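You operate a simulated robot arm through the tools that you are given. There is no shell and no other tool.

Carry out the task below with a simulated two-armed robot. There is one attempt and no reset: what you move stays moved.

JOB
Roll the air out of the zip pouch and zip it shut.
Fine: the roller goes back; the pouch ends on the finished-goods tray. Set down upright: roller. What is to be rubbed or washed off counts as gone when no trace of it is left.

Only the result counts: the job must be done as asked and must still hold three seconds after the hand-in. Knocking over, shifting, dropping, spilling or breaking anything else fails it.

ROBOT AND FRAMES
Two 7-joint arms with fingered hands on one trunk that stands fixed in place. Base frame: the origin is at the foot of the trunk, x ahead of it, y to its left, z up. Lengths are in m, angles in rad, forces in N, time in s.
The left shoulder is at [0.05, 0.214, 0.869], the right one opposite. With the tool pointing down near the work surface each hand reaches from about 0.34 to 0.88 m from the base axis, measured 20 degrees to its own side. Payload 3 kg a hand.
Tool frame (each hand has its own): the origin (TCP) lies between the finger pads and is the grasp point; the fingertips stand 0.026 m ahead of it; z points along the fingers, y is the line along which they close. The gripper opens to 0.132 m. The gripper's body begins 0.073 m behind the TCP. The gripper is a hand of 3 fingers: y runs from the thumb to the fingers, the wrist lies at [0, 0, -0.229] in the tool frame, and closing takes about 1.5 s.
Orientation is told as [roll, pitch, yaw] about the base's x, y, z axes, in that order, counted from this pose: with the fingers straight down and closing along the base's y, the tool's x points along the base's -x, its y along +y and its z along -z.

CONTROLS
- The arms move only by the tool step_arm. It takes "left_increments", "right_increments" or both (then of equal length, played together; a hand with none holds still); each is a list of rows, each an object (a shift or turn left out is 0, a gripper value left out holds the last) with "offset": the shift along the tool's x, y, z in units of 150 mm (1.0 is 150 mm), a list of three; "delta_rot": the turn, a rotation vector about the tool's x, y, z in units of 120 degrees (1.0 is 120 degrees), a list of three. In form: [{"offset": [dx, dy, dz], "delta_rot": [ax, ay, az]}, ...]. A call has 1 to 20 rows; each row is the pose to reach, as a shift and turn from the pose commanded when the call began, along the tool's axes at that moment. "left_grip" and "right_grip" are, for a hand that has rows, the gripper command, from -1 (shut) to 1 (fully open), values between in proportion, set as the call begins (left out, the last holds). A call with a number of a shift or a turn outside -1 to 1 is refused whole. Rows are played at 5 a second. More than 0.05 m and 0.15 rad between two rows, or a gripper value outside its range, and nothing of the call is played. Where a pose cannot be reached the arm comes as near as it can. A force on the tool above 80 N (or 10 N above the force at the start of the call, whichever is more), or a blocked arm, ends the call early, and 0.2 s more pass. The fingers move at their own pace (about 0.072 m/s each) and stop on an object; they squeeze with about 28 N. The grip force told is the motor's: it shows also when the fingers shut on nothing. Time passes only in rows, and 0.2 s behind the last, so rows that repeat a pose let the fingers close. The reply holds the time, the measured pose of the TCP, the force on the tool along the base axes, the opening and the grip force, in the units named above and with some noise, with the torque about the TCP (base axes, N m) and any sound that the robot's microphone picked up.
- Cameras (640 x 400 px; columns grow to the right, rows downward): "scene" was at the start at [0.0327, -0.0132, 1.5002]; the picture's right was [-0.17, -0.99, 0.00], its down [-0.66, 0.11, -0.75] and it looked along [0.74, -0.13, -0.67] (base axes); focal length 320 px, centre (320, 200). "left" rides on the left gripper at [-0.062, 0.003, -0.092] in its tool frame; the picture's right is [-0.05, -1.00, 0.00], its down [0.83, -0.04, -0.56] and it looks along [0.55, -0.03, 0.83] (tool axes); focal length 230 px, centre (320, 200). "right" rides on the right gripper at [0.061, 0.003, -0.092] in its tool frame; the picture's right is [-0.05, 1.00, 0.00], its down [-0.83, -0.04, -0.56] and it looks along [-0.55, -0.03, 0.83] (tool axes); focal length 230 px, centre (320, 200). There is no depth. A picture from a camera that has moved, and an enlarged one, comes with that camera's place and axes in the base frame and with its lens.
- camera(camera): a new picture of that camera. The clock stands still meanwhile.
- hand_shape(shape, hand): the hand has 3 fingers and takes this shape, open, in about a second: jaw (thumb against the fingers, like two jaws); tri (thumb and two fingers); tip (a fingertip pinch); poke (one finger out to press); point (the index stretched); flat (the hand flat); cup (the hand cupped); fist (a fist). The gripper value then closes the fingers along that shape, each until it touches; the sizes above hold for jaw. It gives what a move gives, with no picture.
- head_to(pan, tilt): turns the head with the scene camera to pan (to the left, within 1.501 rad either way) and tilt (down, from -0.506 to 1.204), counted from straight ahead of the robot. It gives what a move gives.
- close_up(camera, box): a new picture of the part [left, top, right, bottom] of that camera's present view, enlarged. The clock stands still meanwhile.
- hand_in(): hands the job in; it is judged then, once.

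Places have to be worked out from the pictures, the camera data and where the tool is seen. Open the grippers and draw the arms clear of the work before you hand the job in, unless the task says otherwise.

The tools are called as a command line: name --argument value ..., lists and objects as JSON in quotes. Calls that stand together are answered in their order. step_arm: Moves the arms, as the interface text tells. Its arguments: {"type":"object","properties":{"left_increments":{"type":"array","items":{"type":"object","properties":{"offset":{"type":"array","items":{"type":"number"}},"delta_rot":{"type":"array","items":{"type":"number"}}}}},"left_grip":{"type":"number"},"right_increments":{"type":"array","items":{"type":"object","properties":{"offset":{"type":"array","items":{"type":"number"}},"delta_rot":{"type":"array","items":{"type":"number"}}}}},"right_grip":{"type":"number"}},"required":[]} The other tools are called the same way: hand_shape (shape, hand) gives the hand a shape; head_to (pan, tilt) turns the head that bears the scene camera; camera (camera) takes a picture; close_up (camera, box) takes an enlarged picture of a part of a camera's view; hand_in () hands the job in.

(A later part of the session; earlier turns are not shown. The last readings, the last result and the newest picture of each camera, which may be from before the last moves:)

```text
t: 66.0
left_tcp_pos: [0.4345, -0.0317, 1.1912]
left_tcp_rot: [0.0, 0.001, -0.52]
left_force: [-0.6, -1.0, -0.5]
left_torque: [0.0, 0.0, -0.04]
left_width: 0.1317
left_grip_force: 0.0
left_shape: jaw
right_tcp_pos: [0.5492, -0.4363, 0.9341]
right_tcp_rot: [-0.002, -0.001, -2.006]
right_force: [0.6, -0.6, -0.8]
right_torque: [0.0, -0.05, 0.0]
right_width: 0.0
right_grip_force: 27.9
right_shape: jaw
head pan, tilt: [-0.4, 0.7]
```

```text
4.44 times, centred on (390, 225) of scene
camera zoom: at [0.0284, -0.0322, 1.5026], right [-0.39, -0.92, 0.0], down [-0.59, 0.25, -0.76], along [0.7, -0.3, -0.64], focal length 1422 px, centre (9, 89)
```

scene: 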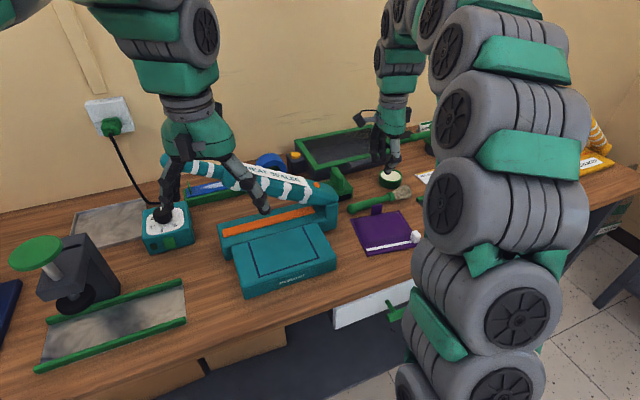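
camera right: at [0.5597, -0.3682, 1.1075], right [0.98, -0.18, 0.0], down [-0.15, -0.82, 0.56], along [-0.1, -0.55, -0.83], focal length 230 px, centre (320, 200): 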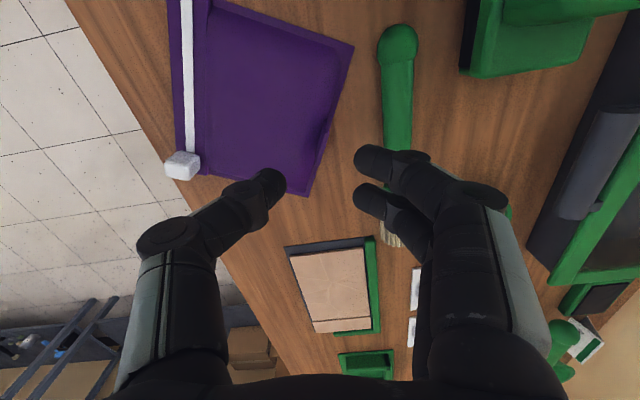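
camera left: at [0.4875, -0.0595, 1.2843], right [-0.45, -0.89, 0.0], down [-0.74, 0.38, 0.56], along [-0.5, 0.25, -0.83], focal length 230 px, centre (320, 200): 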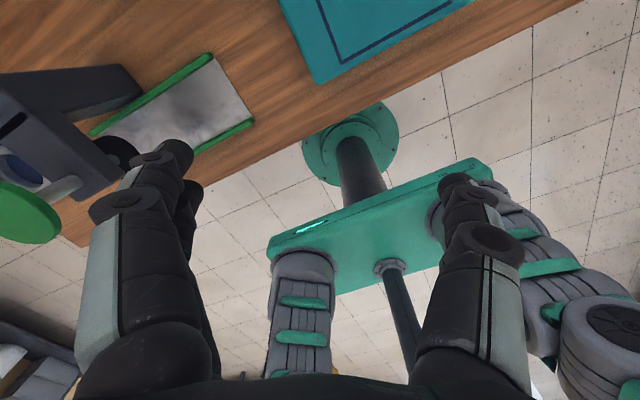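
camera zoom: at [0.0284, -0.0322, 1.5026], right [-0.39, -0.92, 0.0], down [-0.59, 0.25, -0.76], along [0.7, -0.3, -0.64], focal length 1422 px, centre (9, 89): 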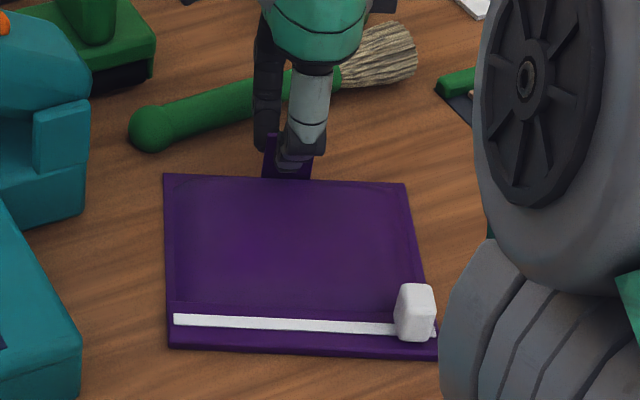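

Now both fingers and thumb hold the tab squarely. I drag-rotate the pouch on the table by +115° so the tab faces the left arm, keeping clear of the brush (pouch centre moving to about (0.475, −0.425)).

step_arm --right_increments '[{"offset": [0.041, -0.034, 0], "delta_rot": [0, 0, -0.0685]}, {"offset": [0.081, -0.077, 0], "delta_rot": [0, 0, -0.1369]}, {"offset": [0.118, -0.13, 0], "delta_rot": [0, 0, -0.2054]}, {"offset": [0.151, -0.19, 0], "delta_rot": [0, 0, -0.2738]}, {"offset": [0.2, -0.228, 0], "delta_rot": [0, 0, -0.3423]}, {"offset": [0.243, -0.273, 0], "delta_rot": [0, 0, -0.4108]}, {"offset": [0.278, -0.323, 0], "delta_rot": [0, 0, -0.4792]}, {"offset": [0.306, -0.379, 0], "delta_rot": [0, 0, -0.5477]}, {"offset": [0.326, -0.439, 0], "delta_rot": [0, 0, -0.6161]}, {"offset": [0.336, -0.501, 0], "delta_rot": [0, 0, -0.6846]}, {"offset": [0.333, -0.545, 0], "delta_rot": [0, 0, -0.753]}, {"offset": [0.321, -0.591, 0], "delta_rot": [0, 0, -0.8215]}, {"offset": [0.299, -0.634, 0], "delta_rot": [0, 0, -0.89]}, {"offset": [0.269, -0.675, 0], "delta_rot": [0, 0, -0.9584]}]'

camera --camera "right"

camera --camera "scene"

```text
t: 69.0
left_tcp_pos: [0.4357, -0.0309, 1.1924]
left_tcp_rot: [0.0, 0.0, -0.52]
left_force: [1.2, 0.1, 0.2]
left_torque: [0.01, 0.02, -0.04]
left_width: 0.1319
left_grip_force: 0.1
left_shape: jaw
right_tcp_pos: [0.4748, -0.3556, 0.9354]
right_tcp_rot: [0.001, 0.004, 0.005]
right_force: [-0.4, -0.7, 0.1]
right_torque: [0.02, -0.03, -0.03]
right_width: 0.0
right_grip_force: 28.3
right_shape: jaw
head pan, tilt: [-0.4, 0.7]
```

```text
taken
camera right: at [0.4131, -0.3532, 1.0287], right [0.05, 1.0, 0.0], down [0.83, -0.04, 0.55], along [0.55, -0.03, -0.83], focal length 230 px, centre (320, 200)
```

right: 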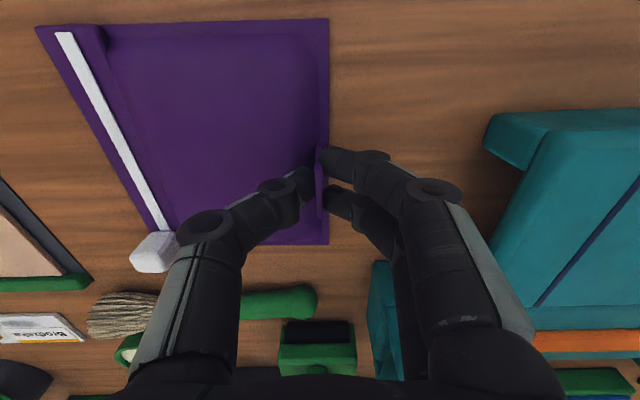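

```text
taken
```

scene: 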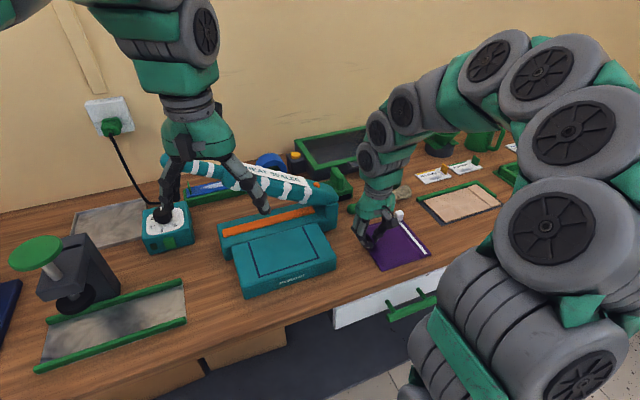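

The pouch turned cleanly and now has its tab on the +y side at about (0.475, −0.356). I release the tab with the right hand, lift straight up and move off to the right, over the slider end.

step_arm --right_increments '[{"offset": [0, 0, 0]}, {"offset": [0, 0, 0]}, {"offset": [0, 0, 0]}, {"offset": [0, 0, -0.2]}, {"offset": [0, 0, -0.45]}, {"offset": [0, 0, -0.7]}, {"offset": [0, 0, -0.9]}]' --right_grip -0.4

step_arm --right_increments '[{"offset": [0, -0.3, -0.05]}, {"offset": [0, -0.6, -0.1]}, {"offset": [0, -0.9, -0.1]}]'

camera --camera "right"

close_up --camera "scene" --box '[330, 180, 450, 275]'

```text
t: 70.5
left_tcp_pos: [0.4353, -0.0318, 1.1911]
left_tcp_rot: [-0.001, 0.0, -0.524]
left_force: [0.6, 0.3, -0.3]
left_torque: [0.01, 0.0, 0.04]
left_width: 0.1319
left_grip_force: 0.1
left_shape: jaw
right_tcp_pos: [0.4756, -0.3558, 1.0694]
right_tcp_rot: [-0.001, 0.003, 0.0]
right_force: [0.3, 0.1, -0.2]
right_torque: [0.0, 0.01, -0.03]
right_width: 0.0393
right_grip_force: 0.1
right_shape: jaw
head pan, tilt: [-0.4, 0.7]
```

```text
t: 71.3
left_tcp_pos: [0.4352, -0.0319, 1.1916]
left_tcp_rot: [-0.001, 0.0, -0.52]
left_force: [0.0, 0.1, -0.6]
left_torque: [-0.02, 0.0, 0.0]
left_width: 0.1317
left_grip_force: 0.1
left_shape: jaw
right_tcp_pos: [0.4746, -0.4917, 1.0858]
right_tcp_rot: [-0.001, 0.0, 0.0]
right_force: [-0.5, -0.5, 0.3]
right_torque: [0.03, -0.02, 0.03]
right_width: 0.0397
right_grip_force: 0.1
right_shape: jaw
head pan, tilt: [-0.4, 0.7]
```

```text
taken
camera right: at [0.4128, -0.4881, 1.1773], right [0.05, 1.0, 0.0], down [0.83, -0.04, 0.55], along [0.55, -0.03, -0.83], focal length 230 px, centre (320, 200)
```

right: 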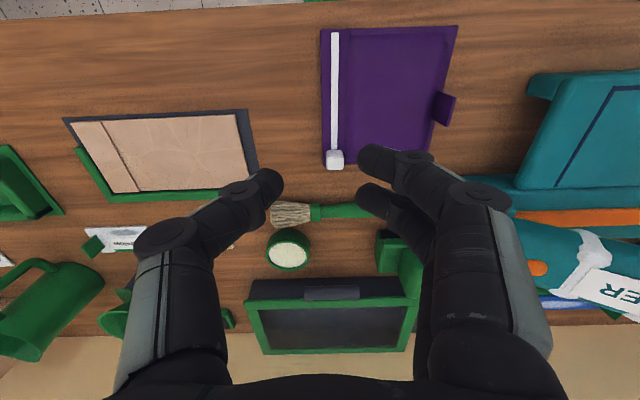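

```text
4.21 times, centred on (390, 228) of scene
camera zoom: at [0.0284, -0.0322, 1.5026], right [-0.39, -0.92, 0.0], down [-0.59, 0.25, -0.76], along [0.7, -0.3, -0.64], focal length 1347 px, centre (25, 84)
```

zoom: 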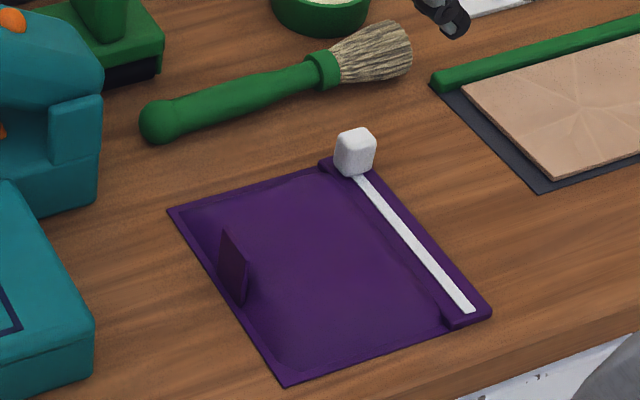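

The pouch lies centred near (0.47, −0.41), its tab at about (0.475, −0.3555) facing +y, slider at the far end of the zip. I bring the left hand over (turning it to yaw 0) while moving the right hand further right for clearance.

step_arm --left_increments '[{"offset": [-0.153, -0.2, 0.033], "delta_rot": [0, 0, -0.0622]}, {"offset": [-0.307, -0.4, 0.067], "delta_rot": [0, 0, -0.1244]}, {"offset": [-0.46, -0.6, 0.1], "delta_rot": [0, 0, -0.1866]}, {"offset": [-0.613, -0.801, 0.133], "delta_rot": [0, 0, -0.2488]}]' --right_increments '[{"offset": [0, -0.112, 0]}, {"offset": [0, -0.225, 0]}, {"offset": [0, -0.337, 0]}, {"offset": [0, -0.45, 0]}]' --left_grip -0.4

camera --camera "left"

camera --camera "scene"

```text
t: 72.3
left_tcp_pos: [0.4548, -0.1806, 1.1706]
left_tcp_rot: [0.001, 0.0, 0.003]
left_force: [-0.9, 0.4, 0.4]
left_torque: [0.02, -0.01, -0.01]
left_width: 0.0398
left_grip_force: 0.0
left_shape: jaw
right_tcp_pos: [0.4747, -0.5589, 1.0859]
right_tcp_rot: [0.0, 0.003, 0.001]
right_force: [0.6, -0.2, 0.2]
right_torque: [-0.02, 0.0, -0.01]
right_width: 0.0392
right_grip_force: 0.0
right_shape: jaw
head pan, tilt: [-0.4, 0.7]
```

```text
taken
camera left: at [0.5136, -0.1779, 1.263], right [0.05, -1.0, 0.0], down [-0.83, -0.05, 0.56], along [-0.55, -0.03, -0.83], focal length 230 px, centre (320, 200)
```

left: 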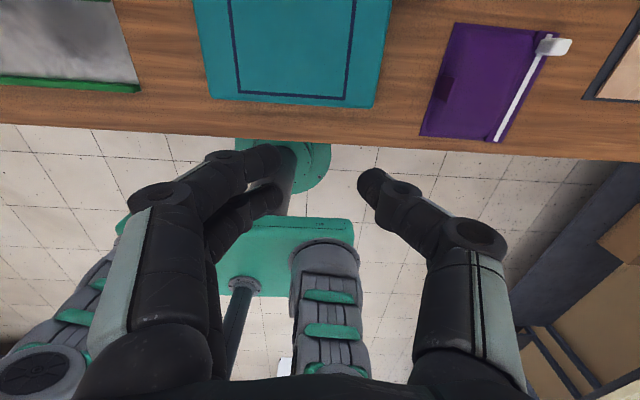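

```text
taken
```

scene: 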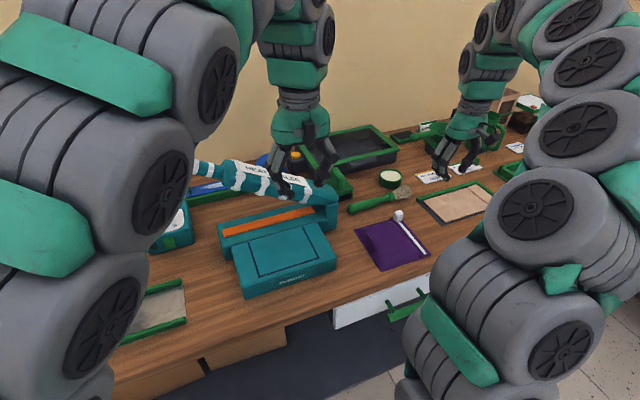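

Left camera sees the pouch to the right as expected. I continue with the left hand toward the tab, still high.

step_arm --left_increments '[{"offset": [-0.034, -0.233, 0.1]}, {"offset": [-0.067, -0.467, 0.2]}, {"offset": [-0.1, -0.7, 0.3]}, {"offset": [-0.135, -0.933, 0.4]}]'

step_arm --left_increments '[{"offset": [0, -0.117, 0.1]}, {"offset": [0, -0.233, 0.3]}, {"offset": [0, -0.233, 0.4]}]'

camera --camera "left"

camera --camera "scene"

```text
t: 73.3
left_tcp_pos: [0.4753, -0.3196, 1.1121]
left_tcp_rot: [-0.002, -0.004, 0.001]
left_force: [0.0, 0.5, -0.8]
left_torque: [-0.02, 0.04, 0.0]
left_width: 0.04
left_grip_force: 0.1
left_shape: jaw
right_tcp_pos: [0.474, -0.5581, 1.0855]
right_tcp_rot: [0.0, 0.002, 0.0]
right_force: [0.0, -0.1, 1.2]
right_torque: [-0.01, -0.01, 0.01]
right_width: 0.0393
right_grip_force: 0.0
right_shape: jaw
head pan, tilt: [-0.4, 0.7]
```

```text
t: 74.2
left_tcp_pos: [0.4759, -0.3571, 1.0499]
left_tcp_rot: [0.0, 0.0, -0.001]
left_force: [0.3, -0.8, -0.5]
left_torque: [-0.01, 0.01, 0.0]
left_width: 0.0396
left_grip_force: 0.0
left_shape: jaw
right_tcp_pos: [0.4741, -0.5599, 1.0845]
right_tcp_rot: [0.0, 0.001, 0.001]
right_force: [0.2, -0.5, -0.1]
right_torque: [-0.02, -0.01, 0.03]
right_width: 0.0394
right_grip_force: 0.2
right_shape: jaw
head pan, tilt: [-0.4, 0.7]
```

```text
taken
camera left: at [0.5347, -0.3543, 1.1427], right [0.05, -1.0, 0.0], down [-0.83, -0.04, 0.56], along [-0.56, -0.03, -0.83], focal length 230 px, centre (320, 200)
```

left: 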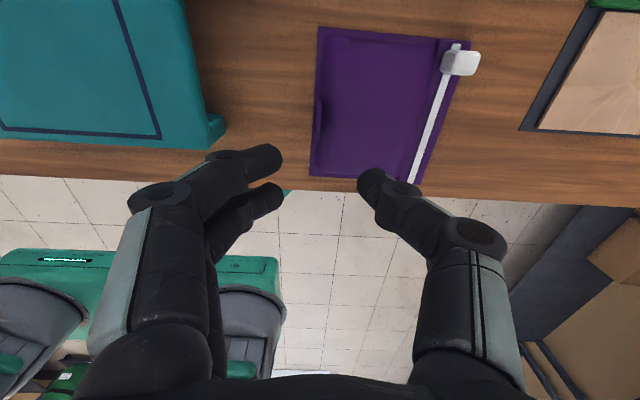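

```text
taken
```

scene: 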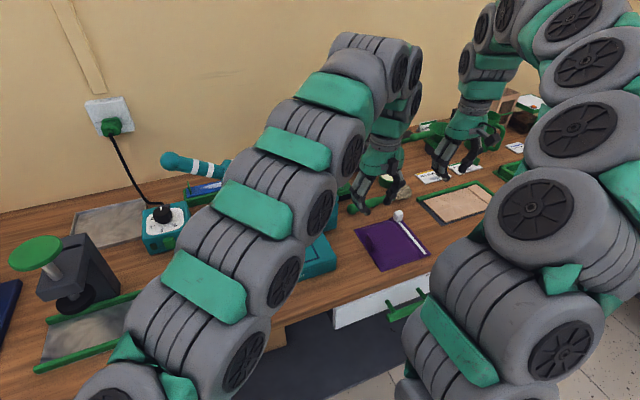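

The left hand hovers over the tab. I zoom the left camera to measure the tab's offset from the grip centre.

close_up --camera "left" --box '[240, 40, 440, 200]'

```text
2.50 times, centred on (340, 120) of left
camera zoom: at [0.5347, -0.3543, 1.1427], right [0.05, -1.0, 0.0], down [-0.83, -0.04, 0.56], along [-0.56, -0.03, -0.83], focal length 575 px, centre (270, 400)
```

zoom: 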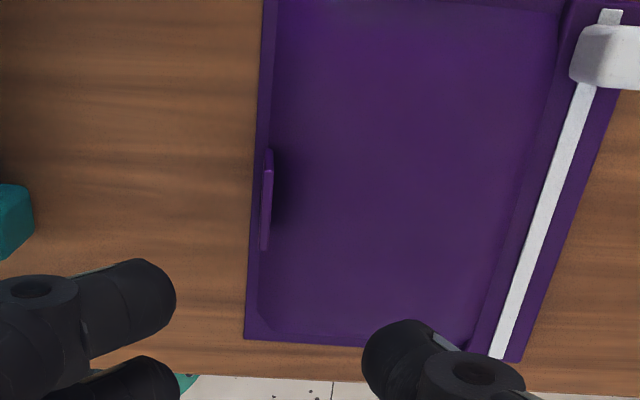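

The tab is about 4 mm further +x and 1 mm +y of the grip line. I correct and lower the left hand to z ≈ 0.972 for a second check.

step_arm --left_increments '[{"offset": [-0.025, 0.009, 0.2]}, {"offset": [-0.025, 0.009, 0.4]}, {"offset": [-0.025, 0.009, 0.52]}, {"offset": [-0.025, 0.009, 0.52]}]'

close_up --camera "left" --box '[220, 60, 440, 235]'

close_up --camera "scene" --box '[330, 170, 450, 275]'

```text
t: 75.2
left_tcp_pos: [0.4794, -0.3542, 0.9736]
left_tcp_rot: [-0.001, 0.001, -0.001]
left_force: [0.6, -0.2, 0.6]
left_torque: [-0.01, -0.01, -0.01]
left_width: 0.0397
left_grip_force: 0.1
left_shape: jaw
right_tcp_pos: [0.4732, -0.5589, 1.0861]
right_tcp_rot: [0.0, 0.002, -0.002]
right_force: [-0.7, -0.6, 0.7]
right_torque: [0.01, 0.03, 0.01]
right_width: 0.0393
right_grip_force: 0.0
right_shape: jaw
head pan, tilt: [-0.4, 0.7]
```

```text
2.29 times, centred on (330, 148) of left
camera zoom: at [0.5378, -0.3522, 1.0661], right [0.05, -1.0, 0.0], down [-0.83, -0.04, 0.56], along [-0.55, -0.03, -0.83], focal length 526 px, centre (297, 320)
```

zoom: 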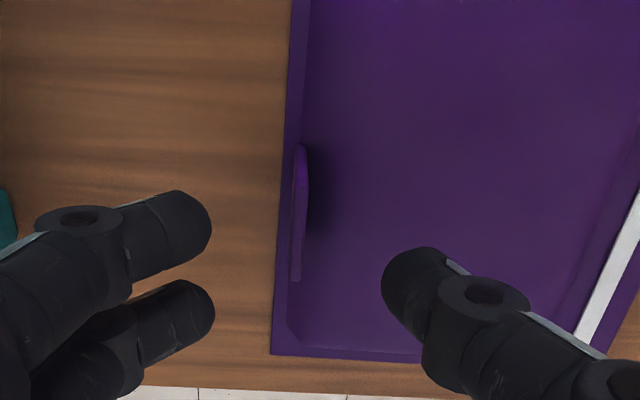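

```text
3.81 times, centred on (390, 222) of scene
camera zoom: at [0.0284, -0.0321, 1.5026], right [-0.39, -0.92, 0.0], down [-0.59, 0.25, -0.76], along [0.7, -0.3, -0.64], focal length 1219 px, centre (53, 114)
```

zoom: 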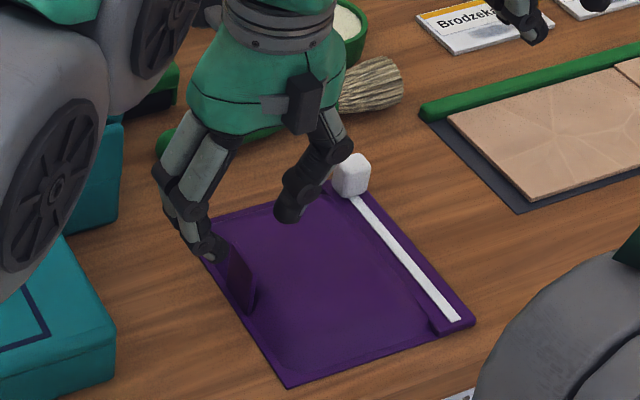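

Two to three millimetres more in +x are needed. I apply it, lower to TCP z ≈ 0.935 and close the left gripper on the tab.

step_arm --left_increments '[{"offset": [-0.017, -0.003, 0.1]}, {"offset": [-0.017, -0.003, 0.2]}, {"offset": [-0.017, -0.003, 0.257]}]'

close_up --camera "left" --box '[220, 80, 440, 255]'

step_arm --left_increments '[{"offset": [0, 0, 0]}, {"offset": [0, 0, 0]}, {"offset": [0, 0, 0]}, {"offset": [0, 0, 0]}, {"offset": [0, 0, 0]}]' --left_grip -1

close_up --camera "left" --box '[220, 80, 440, 255]'

close_up --camera "scene" --box '[330, 170, 450, 275]'

```text
t: 76.0
left_tcp_pos: [0.4814, -0.3557, 0.9361]
left_tcp_rot: [-0.002, 0.001, 0.0]
left_force: [0.2, 1.0, 1.0]
left_torque: [-0.01, -0.05, -0.06]
left_width: 0.0398
left_grip_force: 0.0
left_shape: jaw
right_tcp_pos: [0.4749, -0.5593, 1.085]
right_tcp_rot: [0.001, 0.002, 0.0]
right_force: [0.4, -0.2, -0.3]
right_torque: [-0.02, -0.02, -0.04]
right_width: 0.0394
right_grip_force: 0.1
right_shape: jaw
head pan, tilt: [-0.4, 0.7]
```

```text
2.29 times, centred on (330, 168) of left
camera zoom: at [0.541, -0.3528, 1.0283], right [0.05, -1.0, 0.0], down [-0.83, -0.04, 0.56], along [-0.55, -0.03, -0.83], focal length 526 px, centre (297, 274)
```

zoom: 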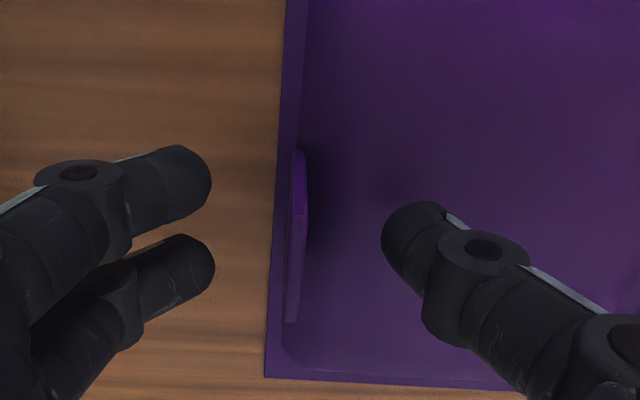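

```text
t: 77.2
left_tcp_pos: [0.4812, -0.3561, 0.9367]
left_tcp_rot: [0.0, 0.0, -0.001]
left_force: [0.3, -0.1, -0.7]
left_torque: [0.02, -0.02, -0.03]
left_width: 0.0001
left_grip_force: 28.1
left_shape: jaw
right_tcp_pos: [0.4755, -0.5586, 1.0848]
right_tcp_rot: [-0.002, 0.001, 0.001]
right_force: [0.2, 0.2, -0.2]
right_torque: [0.04, 0.02, 0.01]
right_width: 0.0394
right_grip_force: 0.1
right_shape: jaw
head pan, tilt: [-0.4, 0.7]
```

```text
2.29 times, centred on (330, 168) of left
camera zoom: at [0.5409, -0.3527, 1.0282], right [0.05, -1.0, 0.0], down [-0.83, -0.04, 0.56], along [-0.55, -0.03, -0.83], focal length 526 px, centre (297, 274)
```

zoom: 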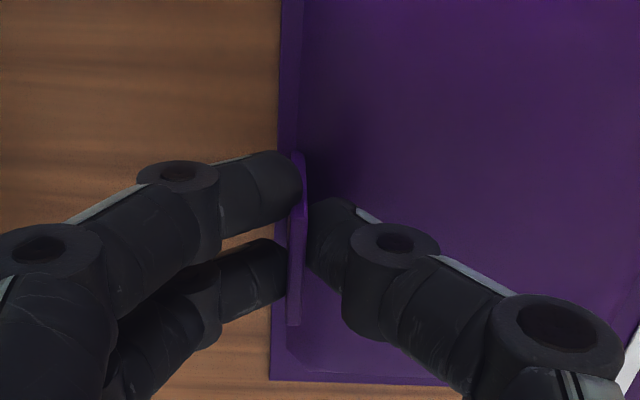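

```text
3.81 times, centred on (390, 222) of scene
camera zoom: at [0.0284, -0.0322, 1.5026], right [-0.39, -0.92, 0.0], down [-0.59, 0.25, -0.76], along [0.7, -0.3, -0.64], focal length 1219 px, centre (53, 114)
```

zoom: 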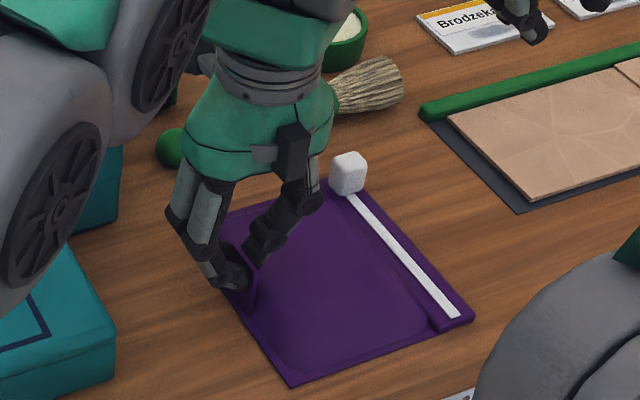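

The left hand holds the tab squarely. For the slider I want the right hand at yaw +90° (thumb on the far side, camera mount away from the left hand), so I first try that turn in place, well clear to the right.

step_arm --right_increments '[{"offset": [0, 0, 0], "delta_rot": [0, 0, -0.068]}, {"offset": [0, 0, 0], "delta_rot": [0, 0, -0.136]}, {"offset": [0, 0, 0], "delta_rot": [0, 0, -0.205]}, {"offset": [0, 0, 0], "delta_rot": [0, 0, -0.273]}, {"offset": [0, 0, 0], "delta_rot": [0, 0, -0.341]}, {"offset": [0, 0, 0], "delta_rot": [0, 0, -0.409]}, {"offset": [0, 0, 0], "delta_rot": [0, 0, -0.477]}, {"offset": [0, 0, 0], "delta_rot": [0, 0, -0.545]}, {"offset": [0, 0, 0], "delta_rot": [0, 0, -0.614]}, {"offset": [0, 0, 0], "delta_rot": [0, 0, -0.682]}, {"offset": [0, 0, 0], "delta_rot": [0, 0, -0.75]}]'

camera --camera "right"

camera --camera "scene"

```text
t: 79.8
left_tcp_pos: [0.4815, -0.3556, 0.937]
left_tcp_rot: [0.0, -0.001, 0.0]
left_force: [-0.6, 0.1, -0.4]
left_torque: [0.0, -0.02, 0.0]
left_width: 0.0
left_grip_force: 28.3
left_shape: jaw
right_tcp_pos: [0.4013, -0.5129, 1.0267]
right_tcp_rot: [0.307, 0.206, 1.373]
right_force: [0.0, -0.1, 0.7]
right_torque: [-0.01, -0.01, 0.02]
right_width: 0.0399
right_grip_force: 0.1
right_shape: jaw
right hand out of reach, approached as far as the arm can: row 8, 9, 10, 11
head pan, tilt: [-0.4, 0.7]
stopped in row 11 (right hand): the arm was blocked; the commanded pose is now the measured one
```

```text
taken
camera right: at [0.4178, -0.5597, 1.1282], right [-0.91, 0.3, 0.28], down [0.38, 0.86, 0.34], along [-0.14, 0.42, -0.9], focal length 230 px, centre (320, 200)
```

right: 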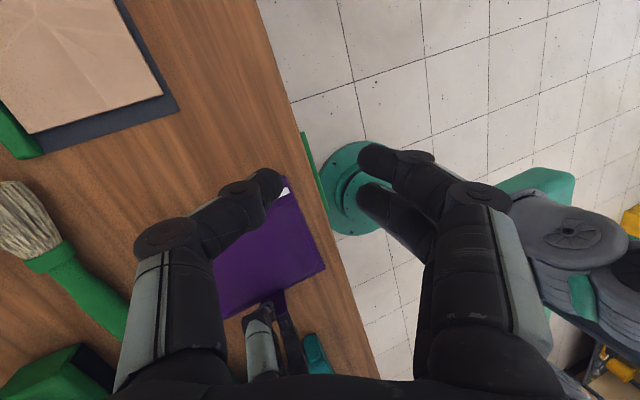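

```text
taken
```

scene: 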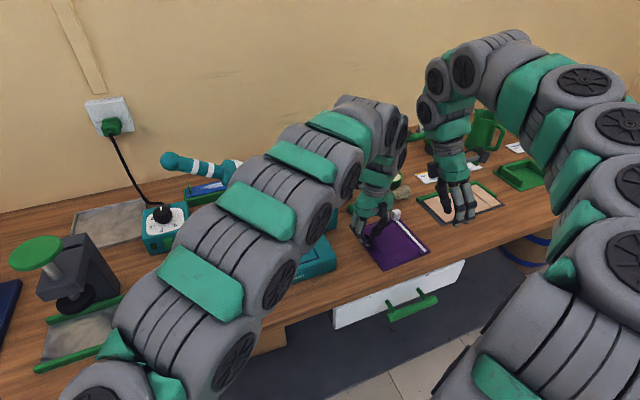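

Yaw +90° is beyond the right arm's range (it stops near +1.0 rad). I bring the hand back to a level pose at yaw +0.9, up and to the right, before turning the other way.

step_arm --right_increments '[{"offset": [0.075, -0.081, -0.113], "delta_rot": [0.03, -0.0325, 0.052]}, {"offset": [0.149, -0.163, -0.226], "delta_rot": [0.06, -0.065, 0.104]}, {"offset": [0.224, -0.244, -0.339], "delta_rot": [0.09, -0.0976, 0.156]}, {"offset": [0.298, -0.325, -0.452], "delta_rot": [0.1201, -0.1301, 0.208]}]'

```text
t: 80.8
left_tcp_pos: [0.481, -0.3547, 0.9359]
left_tcp_rot: [0.002, 0.001, 0.0]
left_force: [0.4, 0.2, 0.1]
left_torque: [0.04, -0.01, 0.02]
left_width: 0.0
left_grip_force: 28.1
left_shape: jaw
right_tcp_pos: [0.461, -0.5582, 1.0854]
right_tcp_rot: [0.001, -0.003, 0.901]
right_force: [-0.1, 0.7, 0.6]
right_torque: [-0.02, 0.02, 0.03]
right_width: 0.0396
right_grip_force: 0.1
right_shape: jaw
head pan, tilt: [-0.4, 0.7]
```

Level again at yaw 0.9. I now turn the right hand the other way (to yaw −0.6 first).

step_arm --right_increments '[{"delta_rot": [0, 0, 0.0651]}, {"delta_rot": [0, 0, 0.1302]}, {"delta_rot": [0, 0, 0.1953]}, {"delta_rot": [0, 0, 0.2604]}, {"delta_rot": [0, 0, 0.3255]}, {"delta_rot": [0, 0, 0.3906]}, {"delta_rot": [0, 0, 0.4557]}, {"delta_rot": [0, 0, 0.5208]}, {"delta_rot": [0, 0, 0.5859]}, {"delta_rot": [0, 0, 0.651]}, {"delta_rot": [0, 0, 0.716]}]'

step_arm --right_increments '[{"delta_rot": [0, 0, 0.0662]}, {"delta_rot": [0, 0, 0.1325]}, {"delta_rot": [0, 0, 0.1987]}, {"delta_rot": [0, 0, 0.2649]}, {"delta_rot": [0, 0, 0.3311]}, {"delta_rot": [0, 0, 0.3974]}, {"delta_rot": [0, 0, 0.4636]}]'

camera --camera "right"

```text
t: 83.2
left_tcp_pos: [0.4817, -0.3557, 0.9354]
left_tcp_rot: [0.0, 0.001, 0.0]
left_force: [-0.1, 0.5, 0.8]
left_torque: [0.04, -0.01, 0.02]
left_width: 0.0
left_grip_force: 28.3
left_shape: jaw
right_tcp_pos: [0.4611, -0.5604, 1.0863]
right_tcp_rot: [0.0, 0.001, -0.601]
right_force: [1.0, -0.4, 0.1]
right_torque: [0.0, 0.0, -0.01]
right_width: 0.0398
right_grip_force: 0.1
right_shape: jaw
head pan, tilt: [-0.4, 0.7]
```

```text
t: 84.8
left_tcp_pos: [0.4819, -0.3548, 0.9358]
left_tcp_rot: [0.0, 0.0, 0.001]
left_force: [0.9, -0.8, 0.4]
left_torque: [0.04, -0.02, 0.03]
left_width: 0.0
left_grip_force: 28.3
left_shape: jaw
right_tcp_pos: [0.4603, -0.5595, 1.086]
right_tcp_rot: [-0.001, 0.003, -1.572]
right_force: [0.4, -0.3, -0.1]
right_torque: [-0.03, 0.0, 0.0]
right_width: 0.0398
right_grip_force: 0.1
right_shape: jaw
head pan, tilt: [-0.4, 0.7]
```

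```text
taken
camera right: at [0.4638, -0.4983, 1.1791], right [1.0, -0.05, 0.0], down [-0.04, -0.83, 0.55], along [-0.03, -0.55, -0.83], focal length 230 px, centre (320, 200)
```

right: 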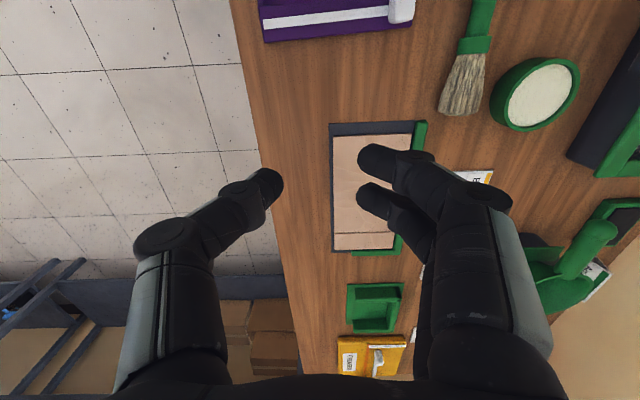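

Yaw −90° is set. I tilt the hand 25° (wrist toward −y, away from the left hand) and move it above the slider end of the zip at z ≈ 1.03.

step_arm --right_increments '[{"offset": [0.124, 0.135, 0.0], "delta_rot": [0, 0.052, 0]}, {"offset": [0.248, 0.27, 0.1], "delta_rot": [0, 0.104, 0]}, {"offset": [0.373, 0.405, 0.25], "delta_rot": [0, 0.156, 0]}, {"offset": [0.497, 0.54, 0.373], "delta_rot": [0, 0.2083, 0]}, {"offset": [0.497, 0.54, 0.373], "delta_rot": [0, 0.2083, 0]}]'

camera --camera "right"

camera --camera "scene"

camera --camera "left"

```text
t: 86.0
left_tcp_pos: [0.483, -0.3554, 0.9364]
left_tcp_rot: [-0.001, 0.0, -0.001]
left_force: [0.0, -0.3, 0.2]
left_torque: [0.01, -0.02, 0.0]
left_width: 0.0003
left_grip_force: 28.0
left_shape: jaw
right_tcp_pos: [0.5399, -0.485, 1.0307]
right_tcp_rot: [-0.002, 0.437, -1.567]
right_force: [0.7, -0.1, 0.3]
right_torque: [-0.01, 0.0, 0.0]
right_width: 0.0398
right_grip_force: 0.0
right_shape: jaw
head pan, tilt: [-0.4, 0.7]
```

```text
taken
camera right: at [0.5437, -0.4682, 1.1401], right [1.0, -0.04, -0.02], down [-0.04, -0.99, 0.15], along [-0.03, -0.15, -0.99], focal length 230 px, centre (320, 200)
```

right: 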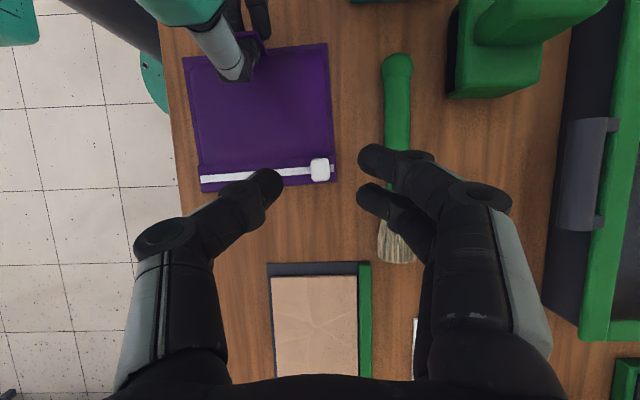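

```text
taken
```

scene: 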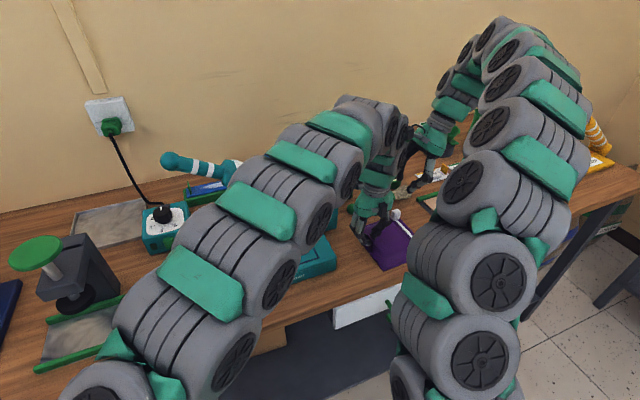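

```text
taken
camera left: at [0.5408, -0.3528, 1.0281], right [0.05, -1.0, 0.0], down [-0.83, -0.04, 0.56], along [-0.55, -0.03, -0.83], focal length 230 px, centre (320, 200)
```

left: 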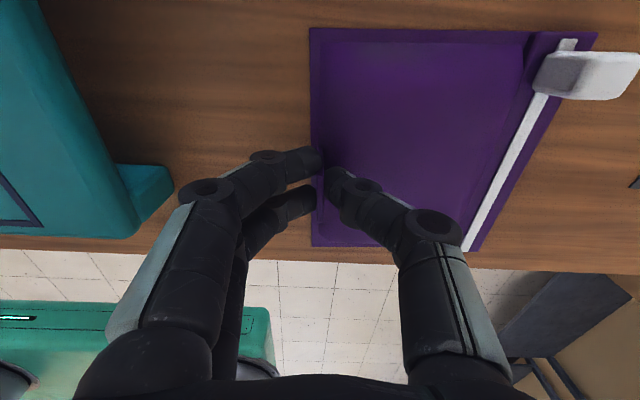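

The top-down view puts the slider at (0.5385, −0.4708), with the zip running to about x 0.414. I lower the open fingers around it, stopping at z ≈ 0.965 to check.

step_arm --right_increments '[{"offset": [-0.052, -0.002, 0.138]}, {"offset": [-0.108, -0.005, 0.287]}, {"offset": [-0.155, -0.009, 0.411]}, {"offset": [-0.155, -0.009, 0.411]}]'

close_up --camera "right" --box '[160, 60, 480, 260]'

close_up --camera "scene" --box '[340, 180, 440, 260]'

```text
t: 87.0
left_tcp_pos: [0.482, -0.3558, 0.9355]
left_tcp_rot: [0.0, -0.001, 0.002]
left_force: [0.0, -0.2, -0.8]
left_torque: [-0.01, -0.02, 0.03]
left_width: 0.0
left_grip_force: 28.2
left_shape: jaw
right_tcp_pos: [0.5407, -0.4811, 0.9636]
right_tcp_rot: [0.001, 0.435, -1.57]
right_force: [-0.4, 0.5, -1.0]
right_torque: [-0.01, -0.02, 0.0]
right_width: 0.0396
right_grip_force: 0.1
right_shape: jaw
head pan, tilt: [-0.4, 0.7]
```

```text
2.00 times, centred on (320, 160) of right
camera zoom: at [0.5432, -0.4631, 1.0742], right [1.0, -0.05, -0.02], down [-0.04, -0.99, 0.15], along [-0.03, -0.15, -0.99], focal length 460 px, centre (320, 280)
```

zoom: 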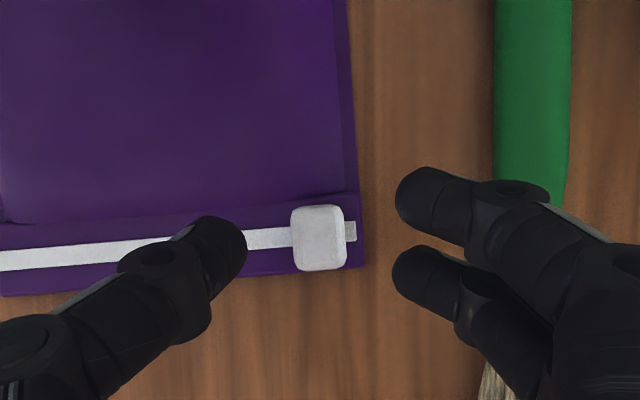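

```text
5.00 times, centred on (390, 220) of scene
camera zoom: at [0.0283, -0.0322, 1.5026], right [-0.39, -0.92, 0.0], down [-0.59, 0.25, -0.76], along [0.7, -0.3, -0.64], focal length 1600 px, centre (-30, 100)
```

zoom: 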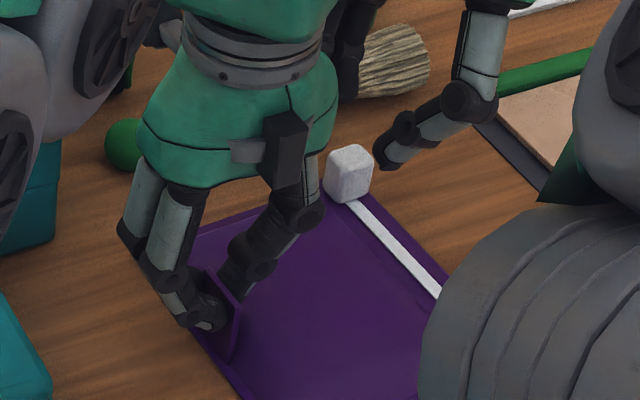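

Slider is centred along x. I lower the last 25 mm to put the fingertips at slider height.

step_arm --right_increments '[{"offset": [-0.03, -0.005, 0.076]}, {"offset": [-0.06, -0.01, 0.153]}, {"offset": [-0.06, -0.01, 0.153]}]'

close_up --camera "right" --box '[160, 80, 480, 280]'

close_up --camera "scene" --box '[360, 190, 430, 245]'

```text
t: 87.8
left_tcp_pos: [0.4826, -0.3555, 0.935]
left_tcp_rot: [0.0, 0.001, -0.001]
left_force: [0.4, 0.0, 0.0]
left_torque: [0.03, -0.01, -0.03]
left_width: 0.0002
left_grip_force: 28.1
left_shape: jaw
right_tcp_pos: [0.5385, -0.4793, 0.9386]
right_tcp_rot: [-0.003, 0.437, -1.569]
right_force: [1.2, -0.8, 0.4]
right_torque: [-0.02, -0.02, -0.02]
right_width: 0.0399
right_grip_force: 0.0
right_shape: jaw
head pan, tilt: [-0.4, 0.7]
```

```text
2.00 times, centred on (320, 180) of right
camera zoom: at [0.5424, -0.4615, 1.0498], right [1.0, -0.05, -0.02], down [-0.04, -0.99, 0.15], along [-0.03, -0.15, -0.99], focal length 460 px, centre (320, 240)
```

zoom: 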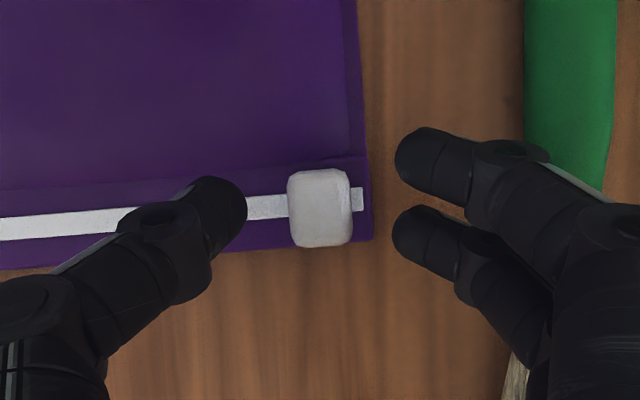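

```text
7.27 times, centred on (395, 218) of scene
camera zoom: at [0.0284, -0.0322, 1.5026], right [-0.39, -0.92, 0.0], down [-0.59, 0.25, -0.76], along [0.7, -0.3, -0.64], focal length 2327 px, centre (-226, 73)
```

zoom: 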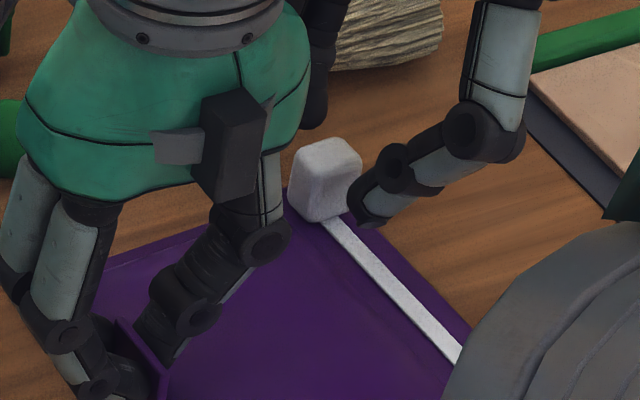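

The slider sits between thumb and finger pair. I narrow the opening to a loose cage and push 25 mm toward −x.

step_arm --right_increments '[{"offset": [0, 0, 0]}, {"offset": [0, 0, 0]}, {"offset": [0, 0, 0]}]' --right_grip -0.62

step_arm --right_increments '[{"offset": [-0.001, -0.033, 0]}, {"offset": [-0.003, -0.067, 0]}, {"offset": [-0.005, -0.1, 0]}, {"offset": [-0.007, -0.133, 0]}, {"offset": [-0.008, -0.167, 0]}]'

close_up --camera "right" --box '[160, 80, 480, 280]'

close_up --camera "scene" --box '[360, 190, 430, 245]'

```text
t: 88.5
left_tcp_pos: [0.4823, -0.3563, 0.9362]
left_tcp_rot: [0.0, 0.0, 0.0]
left_force: [1.5, 0.0, -0.1]
left_torque: [0.03, 0.0, 0.02]
left_width: 0.0
left_grip_force: 28.1
left_shape: jaw
right_tcp_pos: [0.54, -0.4784, 0.9385]
right_tcp_rot: [0.0, 0.436, -1.57]
right_force: [0.2, -0.5, -0.1]
right_torque: [0.02, -0.01, -0.02]
right_width: 0.0257
right_grip_force: 0.1
right_shape: jaw
head pan, tilt: [-0.4, 0.7]
```

```text
t: 89.8
left_tcp_pos: [0.4816, -0.3554, 0.9367]
left_tcp_rot: [0.001, 0.001, 0.0]
left_force: [-1.5, 0.5, -0.4]
left_torque: [0.05, 0.0, -0.07]
left_width: 0.0
left_grip_force: 27.8
left_shape: jaw
right_tcp_pos: [0.5134, -0.4777, 0.9395]
right_tcp_rot: [0.002, 0.436, -1.569]
right_force: [1.1, -0.5, 0.0]
right_torque: [0.01, -0.03, -0.02]
right_width: 0.0258
right_grip_force: 0.1
right_shape: jaw
head pan, tilt: [-0.4, 0.7]
```

```text
2.00 times, centred on (320, 180) of right
camera zoom: at [0.5171, -0.462, 1.0494], right [1.0, -0.05, -0.02], down [-0.04, -0.99, 0.15], along [-0.03, -0.15, -0.99], focal length 460 px, centre (320, 240)
```

zoom: 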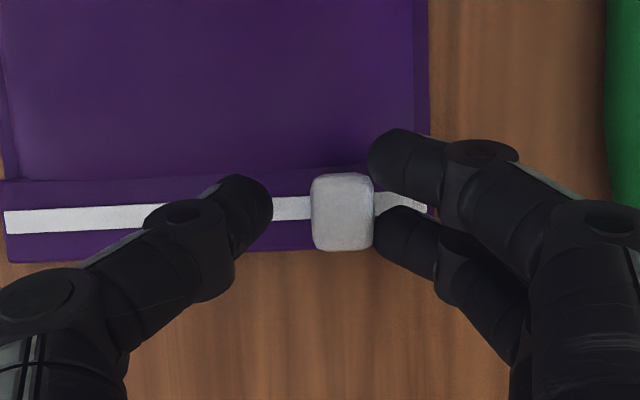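

```text
7.27 times, centred on (395, 218) of scene
camera zoom: at [0.0284, -0.0321, 1.5026], right [-0.39, -0.92, 0.0], down [-0.59, 0.25, -0.76], along [0.7, -0.3, -0.64], focal length 2327 px, centre (-226, 73)
```

zoom: 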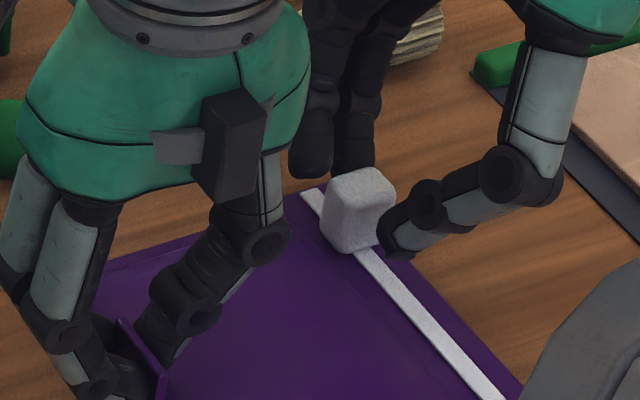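

The slider glides along the zip with only ~1.5 N while the left hand holds the pouch still. I continue pushing 70 mm further in small steps.

step_arm --right_increments '[{"offset": [-0.003, -0.067, -0.001]}, {"offset": [-0.006, -0.133, -0.003]}, {"offset": [-0.009, -0.2, -0.004]}, {"offset": [-0.012, -0.267, -0.006]}, {"offset": [-0.015, -0.333, -0.007]}, {"offset": [-0.018, -0.4, -0.009]}, {"offset": [-0.02, -0.467, -0.01]}]'

close_up --camera "right" --box '[160, 80, 480, 280]'

close_up --camera "scene" --box '[350, 190, 440, 270]'

```text
t: 91.3
left_tcp_pos: [0.4815, -0.3546, 0.936]
left_tcp_rot: [-0.001, -0.001, -0.001]
left_force: [-1.1, -1.5, 0.0]
left_torque: [0.01, 0.03, -0.15]
left_width: 0.0
left_grip_force: 28.2
left_shape: jaw
right_tcp_pos: [0.4436, -0.4833, 0.9395]
right_tcp_rot: [-0.002, 0.435, -1.571]
right_force: [1.8, 0.8, -0.2]
right_torque: [0.01, -0.04, -0.02]
right_width: 0.0256
right_grip_force: 0.0
right_shape: jaw
head pan, tilt: [-0.4, 0.7]
```

```text
2.00 times, centred on (320, 180) of right
camera zoom: at [0.4471, -0.4664, 1.0492], right [1.0, -0.05, -0.02], down [-0.04, -0.99, 0.15], along [-0.03, -0.15, -0.99], focal length 460 px, centre (320, 240)
```

zoom: 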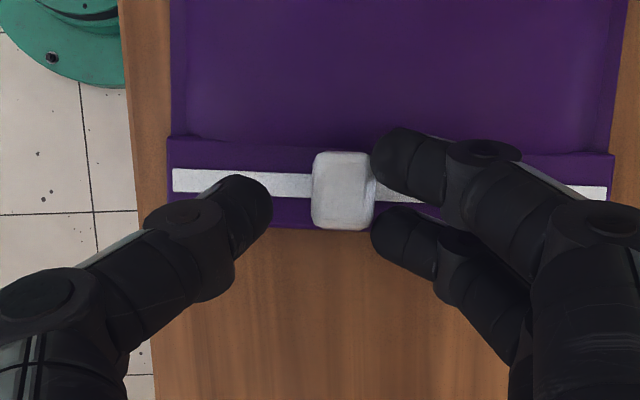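

```text
5.00 times, centred on (395, 230) of scene
camera zoom: at [0.0283, -0.0321, 1.5026], right [-0.39, -0.92, 0.0], down [-0.59, 0.25, -0.76], along [0.7, -0.3, -0.64], focal length 1600 px, centre (-55, 50)
```

zoom: 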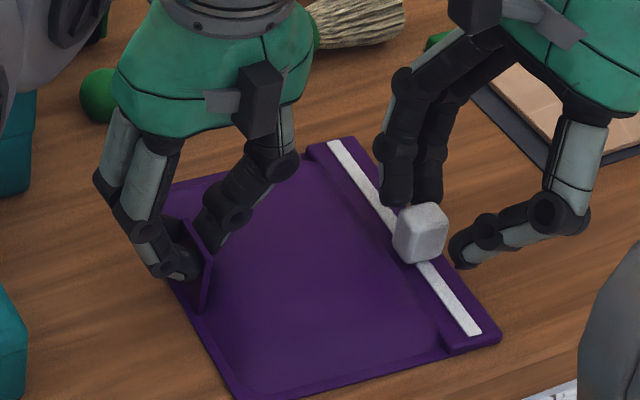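

The slider is about 61% along; roughly 41 mm remain to the mirror position at the other end. I keep pushing in small steps and watch the force.

step_arm --right_increments '[{"offset": [0.003, -0.055, 0.001]}, {"offset": [0.007, -0.109, 0.003]}, {"offset": [0.01, -0.164, 0.005]}, {"offset": [0.014, -0.218, 0.006]}, {"offset": [0.0175, -0.267, 0.008]}]'

close_up --camera "right" --box '[160, 80, 480, 280]'

close_up --camera "scene" --box '[350, 190, 440, 270]'

```text
t: 92.5
left_tcp_pos: [0.4823, -0.3561, 0.9355]
left_tcp_rot: [-0.001, 0.0, 0.001]
left_force: [-1.6, -0.3, -0.8]
left_torque: [0.04, 0.03, -0.11]
left_width: 0.0
left_grip_force: 27.9
left_shape: jaw
right_tcp_pos: [0.4029, -0.481, 0.9395]
right_tcp_rot: [-0.003, 0.439, -1.57]
right_force: [1.1, -0.4, 0.6]
right_torque: [0.03, -0.01, -0.02]
right_width: 0.0258
right_grip_force: 0.1
right_shape: jaw
head pan, tilt: [-0.4, 0.7]
```

```text
2.00 times, centred on (320, 180) of right
camera zoom: at [0.4063, -0.4635, 1.0498], right [1.0, -0.05, -0.02], down [-0.04, -0.99, 0.15], along [-0.03, -0.15, -0.99], focal length 460 px, centre (320, 240)
```

zoom: 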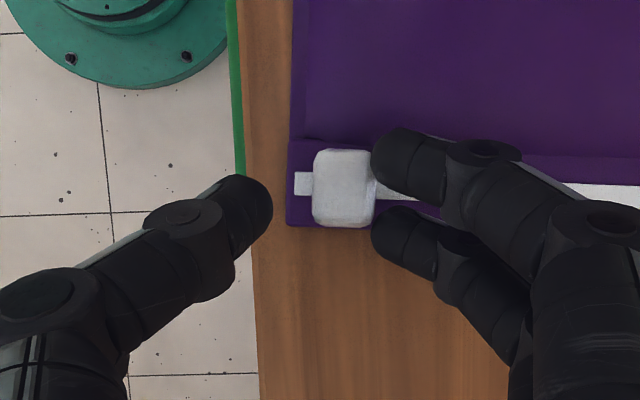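

```text
5.00 times, centred on (395, 230) of scene
camera zoom: at [0.0283, -0.0321, 1.5026], right [-0.39, -0.92, 0.0], down [-0.59, 0.25, -0.76], along [0.7, -0.3, -0.64], focal length 1600 px, centre (-55, 50)
```

zoom: 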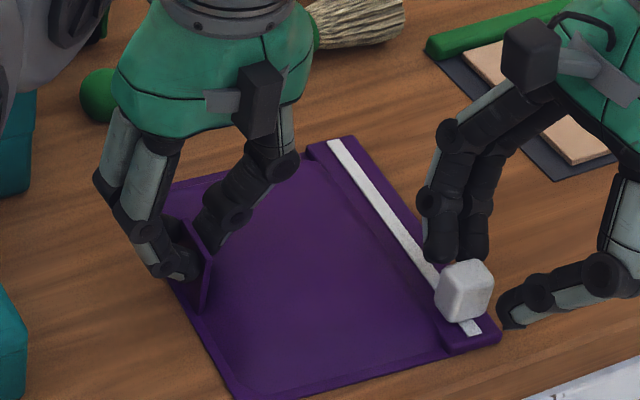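

Only about 2 mm short of the mirror position. I push a few millimetres more until the slider meets its end stop.

step_arm --right_increments '[{"offset": [0.0005, -0.013, 0]}, {"offset": [0.001, -0.027, 0]}]'

close_up --camera "right" --box '[200, 100, 440, 250]'

```text
t: 93.2
left_tcp_pos: [0.4813, -0.3551, 0.937]
left_tcp_rot: [0.0, 0.001, -0.003]
left_force: [-1.8, -0.7, 0.5]
left_torque: [0.02, 0.03, -0.18]
left_width: 0.0
left_grip_force: 27.9
left_shape: jaw
right_tcp_pos: [0.3993, -0.4805, 0.9404]
right_tcp_rot: [0.0, 0.438, -1.567]
right_force: [2.3, 1.1, 0.3]
right_torque: [0.0, -0.07, -0.01]
right_width: 0.026
right_grip_force: 0.0
right_shape: jaw
head pan, tilt: [-0.4, 0.7]
```

```text
2.67 times, centred on (320, 175) of right
camera zoom: at [0.4026, -0.4633, 1.0498], right [1.0, -0.05, -0.02], down [-0.04, -0.99, 0.15], along [-0.03, -0.15, -0.99], focal length 614 px, centre (320, 267)
```

zoom: 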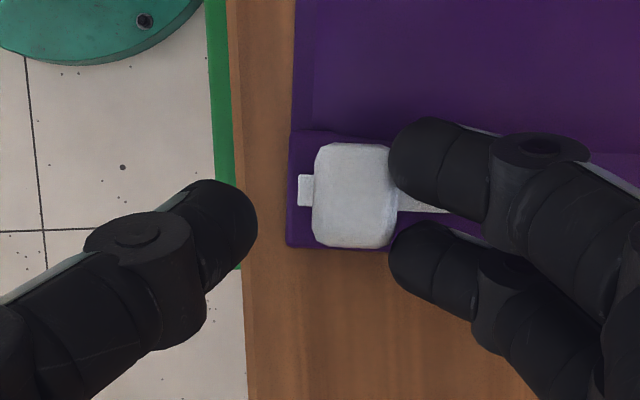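

The slider is now at about the mirrored end position, force 2.3 N. I push 3 mm more to see whether it has hit the stop.

step_arm --right_increments '[{"offset": [0.0005, -0.01, 0]}, {"offset": [0.001, -0.02, 0]}, {"offset": [0.001, -0.02, 0]}]'

close_up --camera "right" --box '[200, 100, 440, 250]'

```text
t: 94.0
left_tcp_pos: [0.4807, -0.3556, 0.9364]
left_tcp_rot: [0.0, -0.001, -0.001]
left_force: [-3.3, -2.5, 0.5]
left_torque: [-0.02, 0.06, -0.16]
left_width: 0.0
left_grip_force: 28.3
left_shape: jaw
right_tcp_pos: [0.3962, -0.4803, 0.9395]
right_tcp_rot: [0.0, 0.435, -1.569]
right_force: [2.7, 1.5, 3.8]
right_torque: [0.05, -0.1, -0.03]
right_width: 0.0261
right_grip_force: 0.1
right_shape: jaw
head pan, tilt: [-0.4, 0.7]
```

```text
2.67 times, centred on (320, 175) of right
camera zoom: at [0.3999, -0.4633, 1.0491], right [1.0, -0.05, -0.02], down [-0.04, -0.99, 0.15], along [-0.03, -0.15, -0.99], focal length 614 px, centre (320, 267)
```

zoom: 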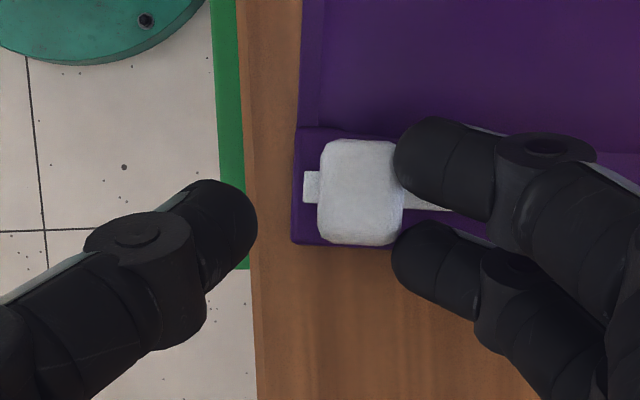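

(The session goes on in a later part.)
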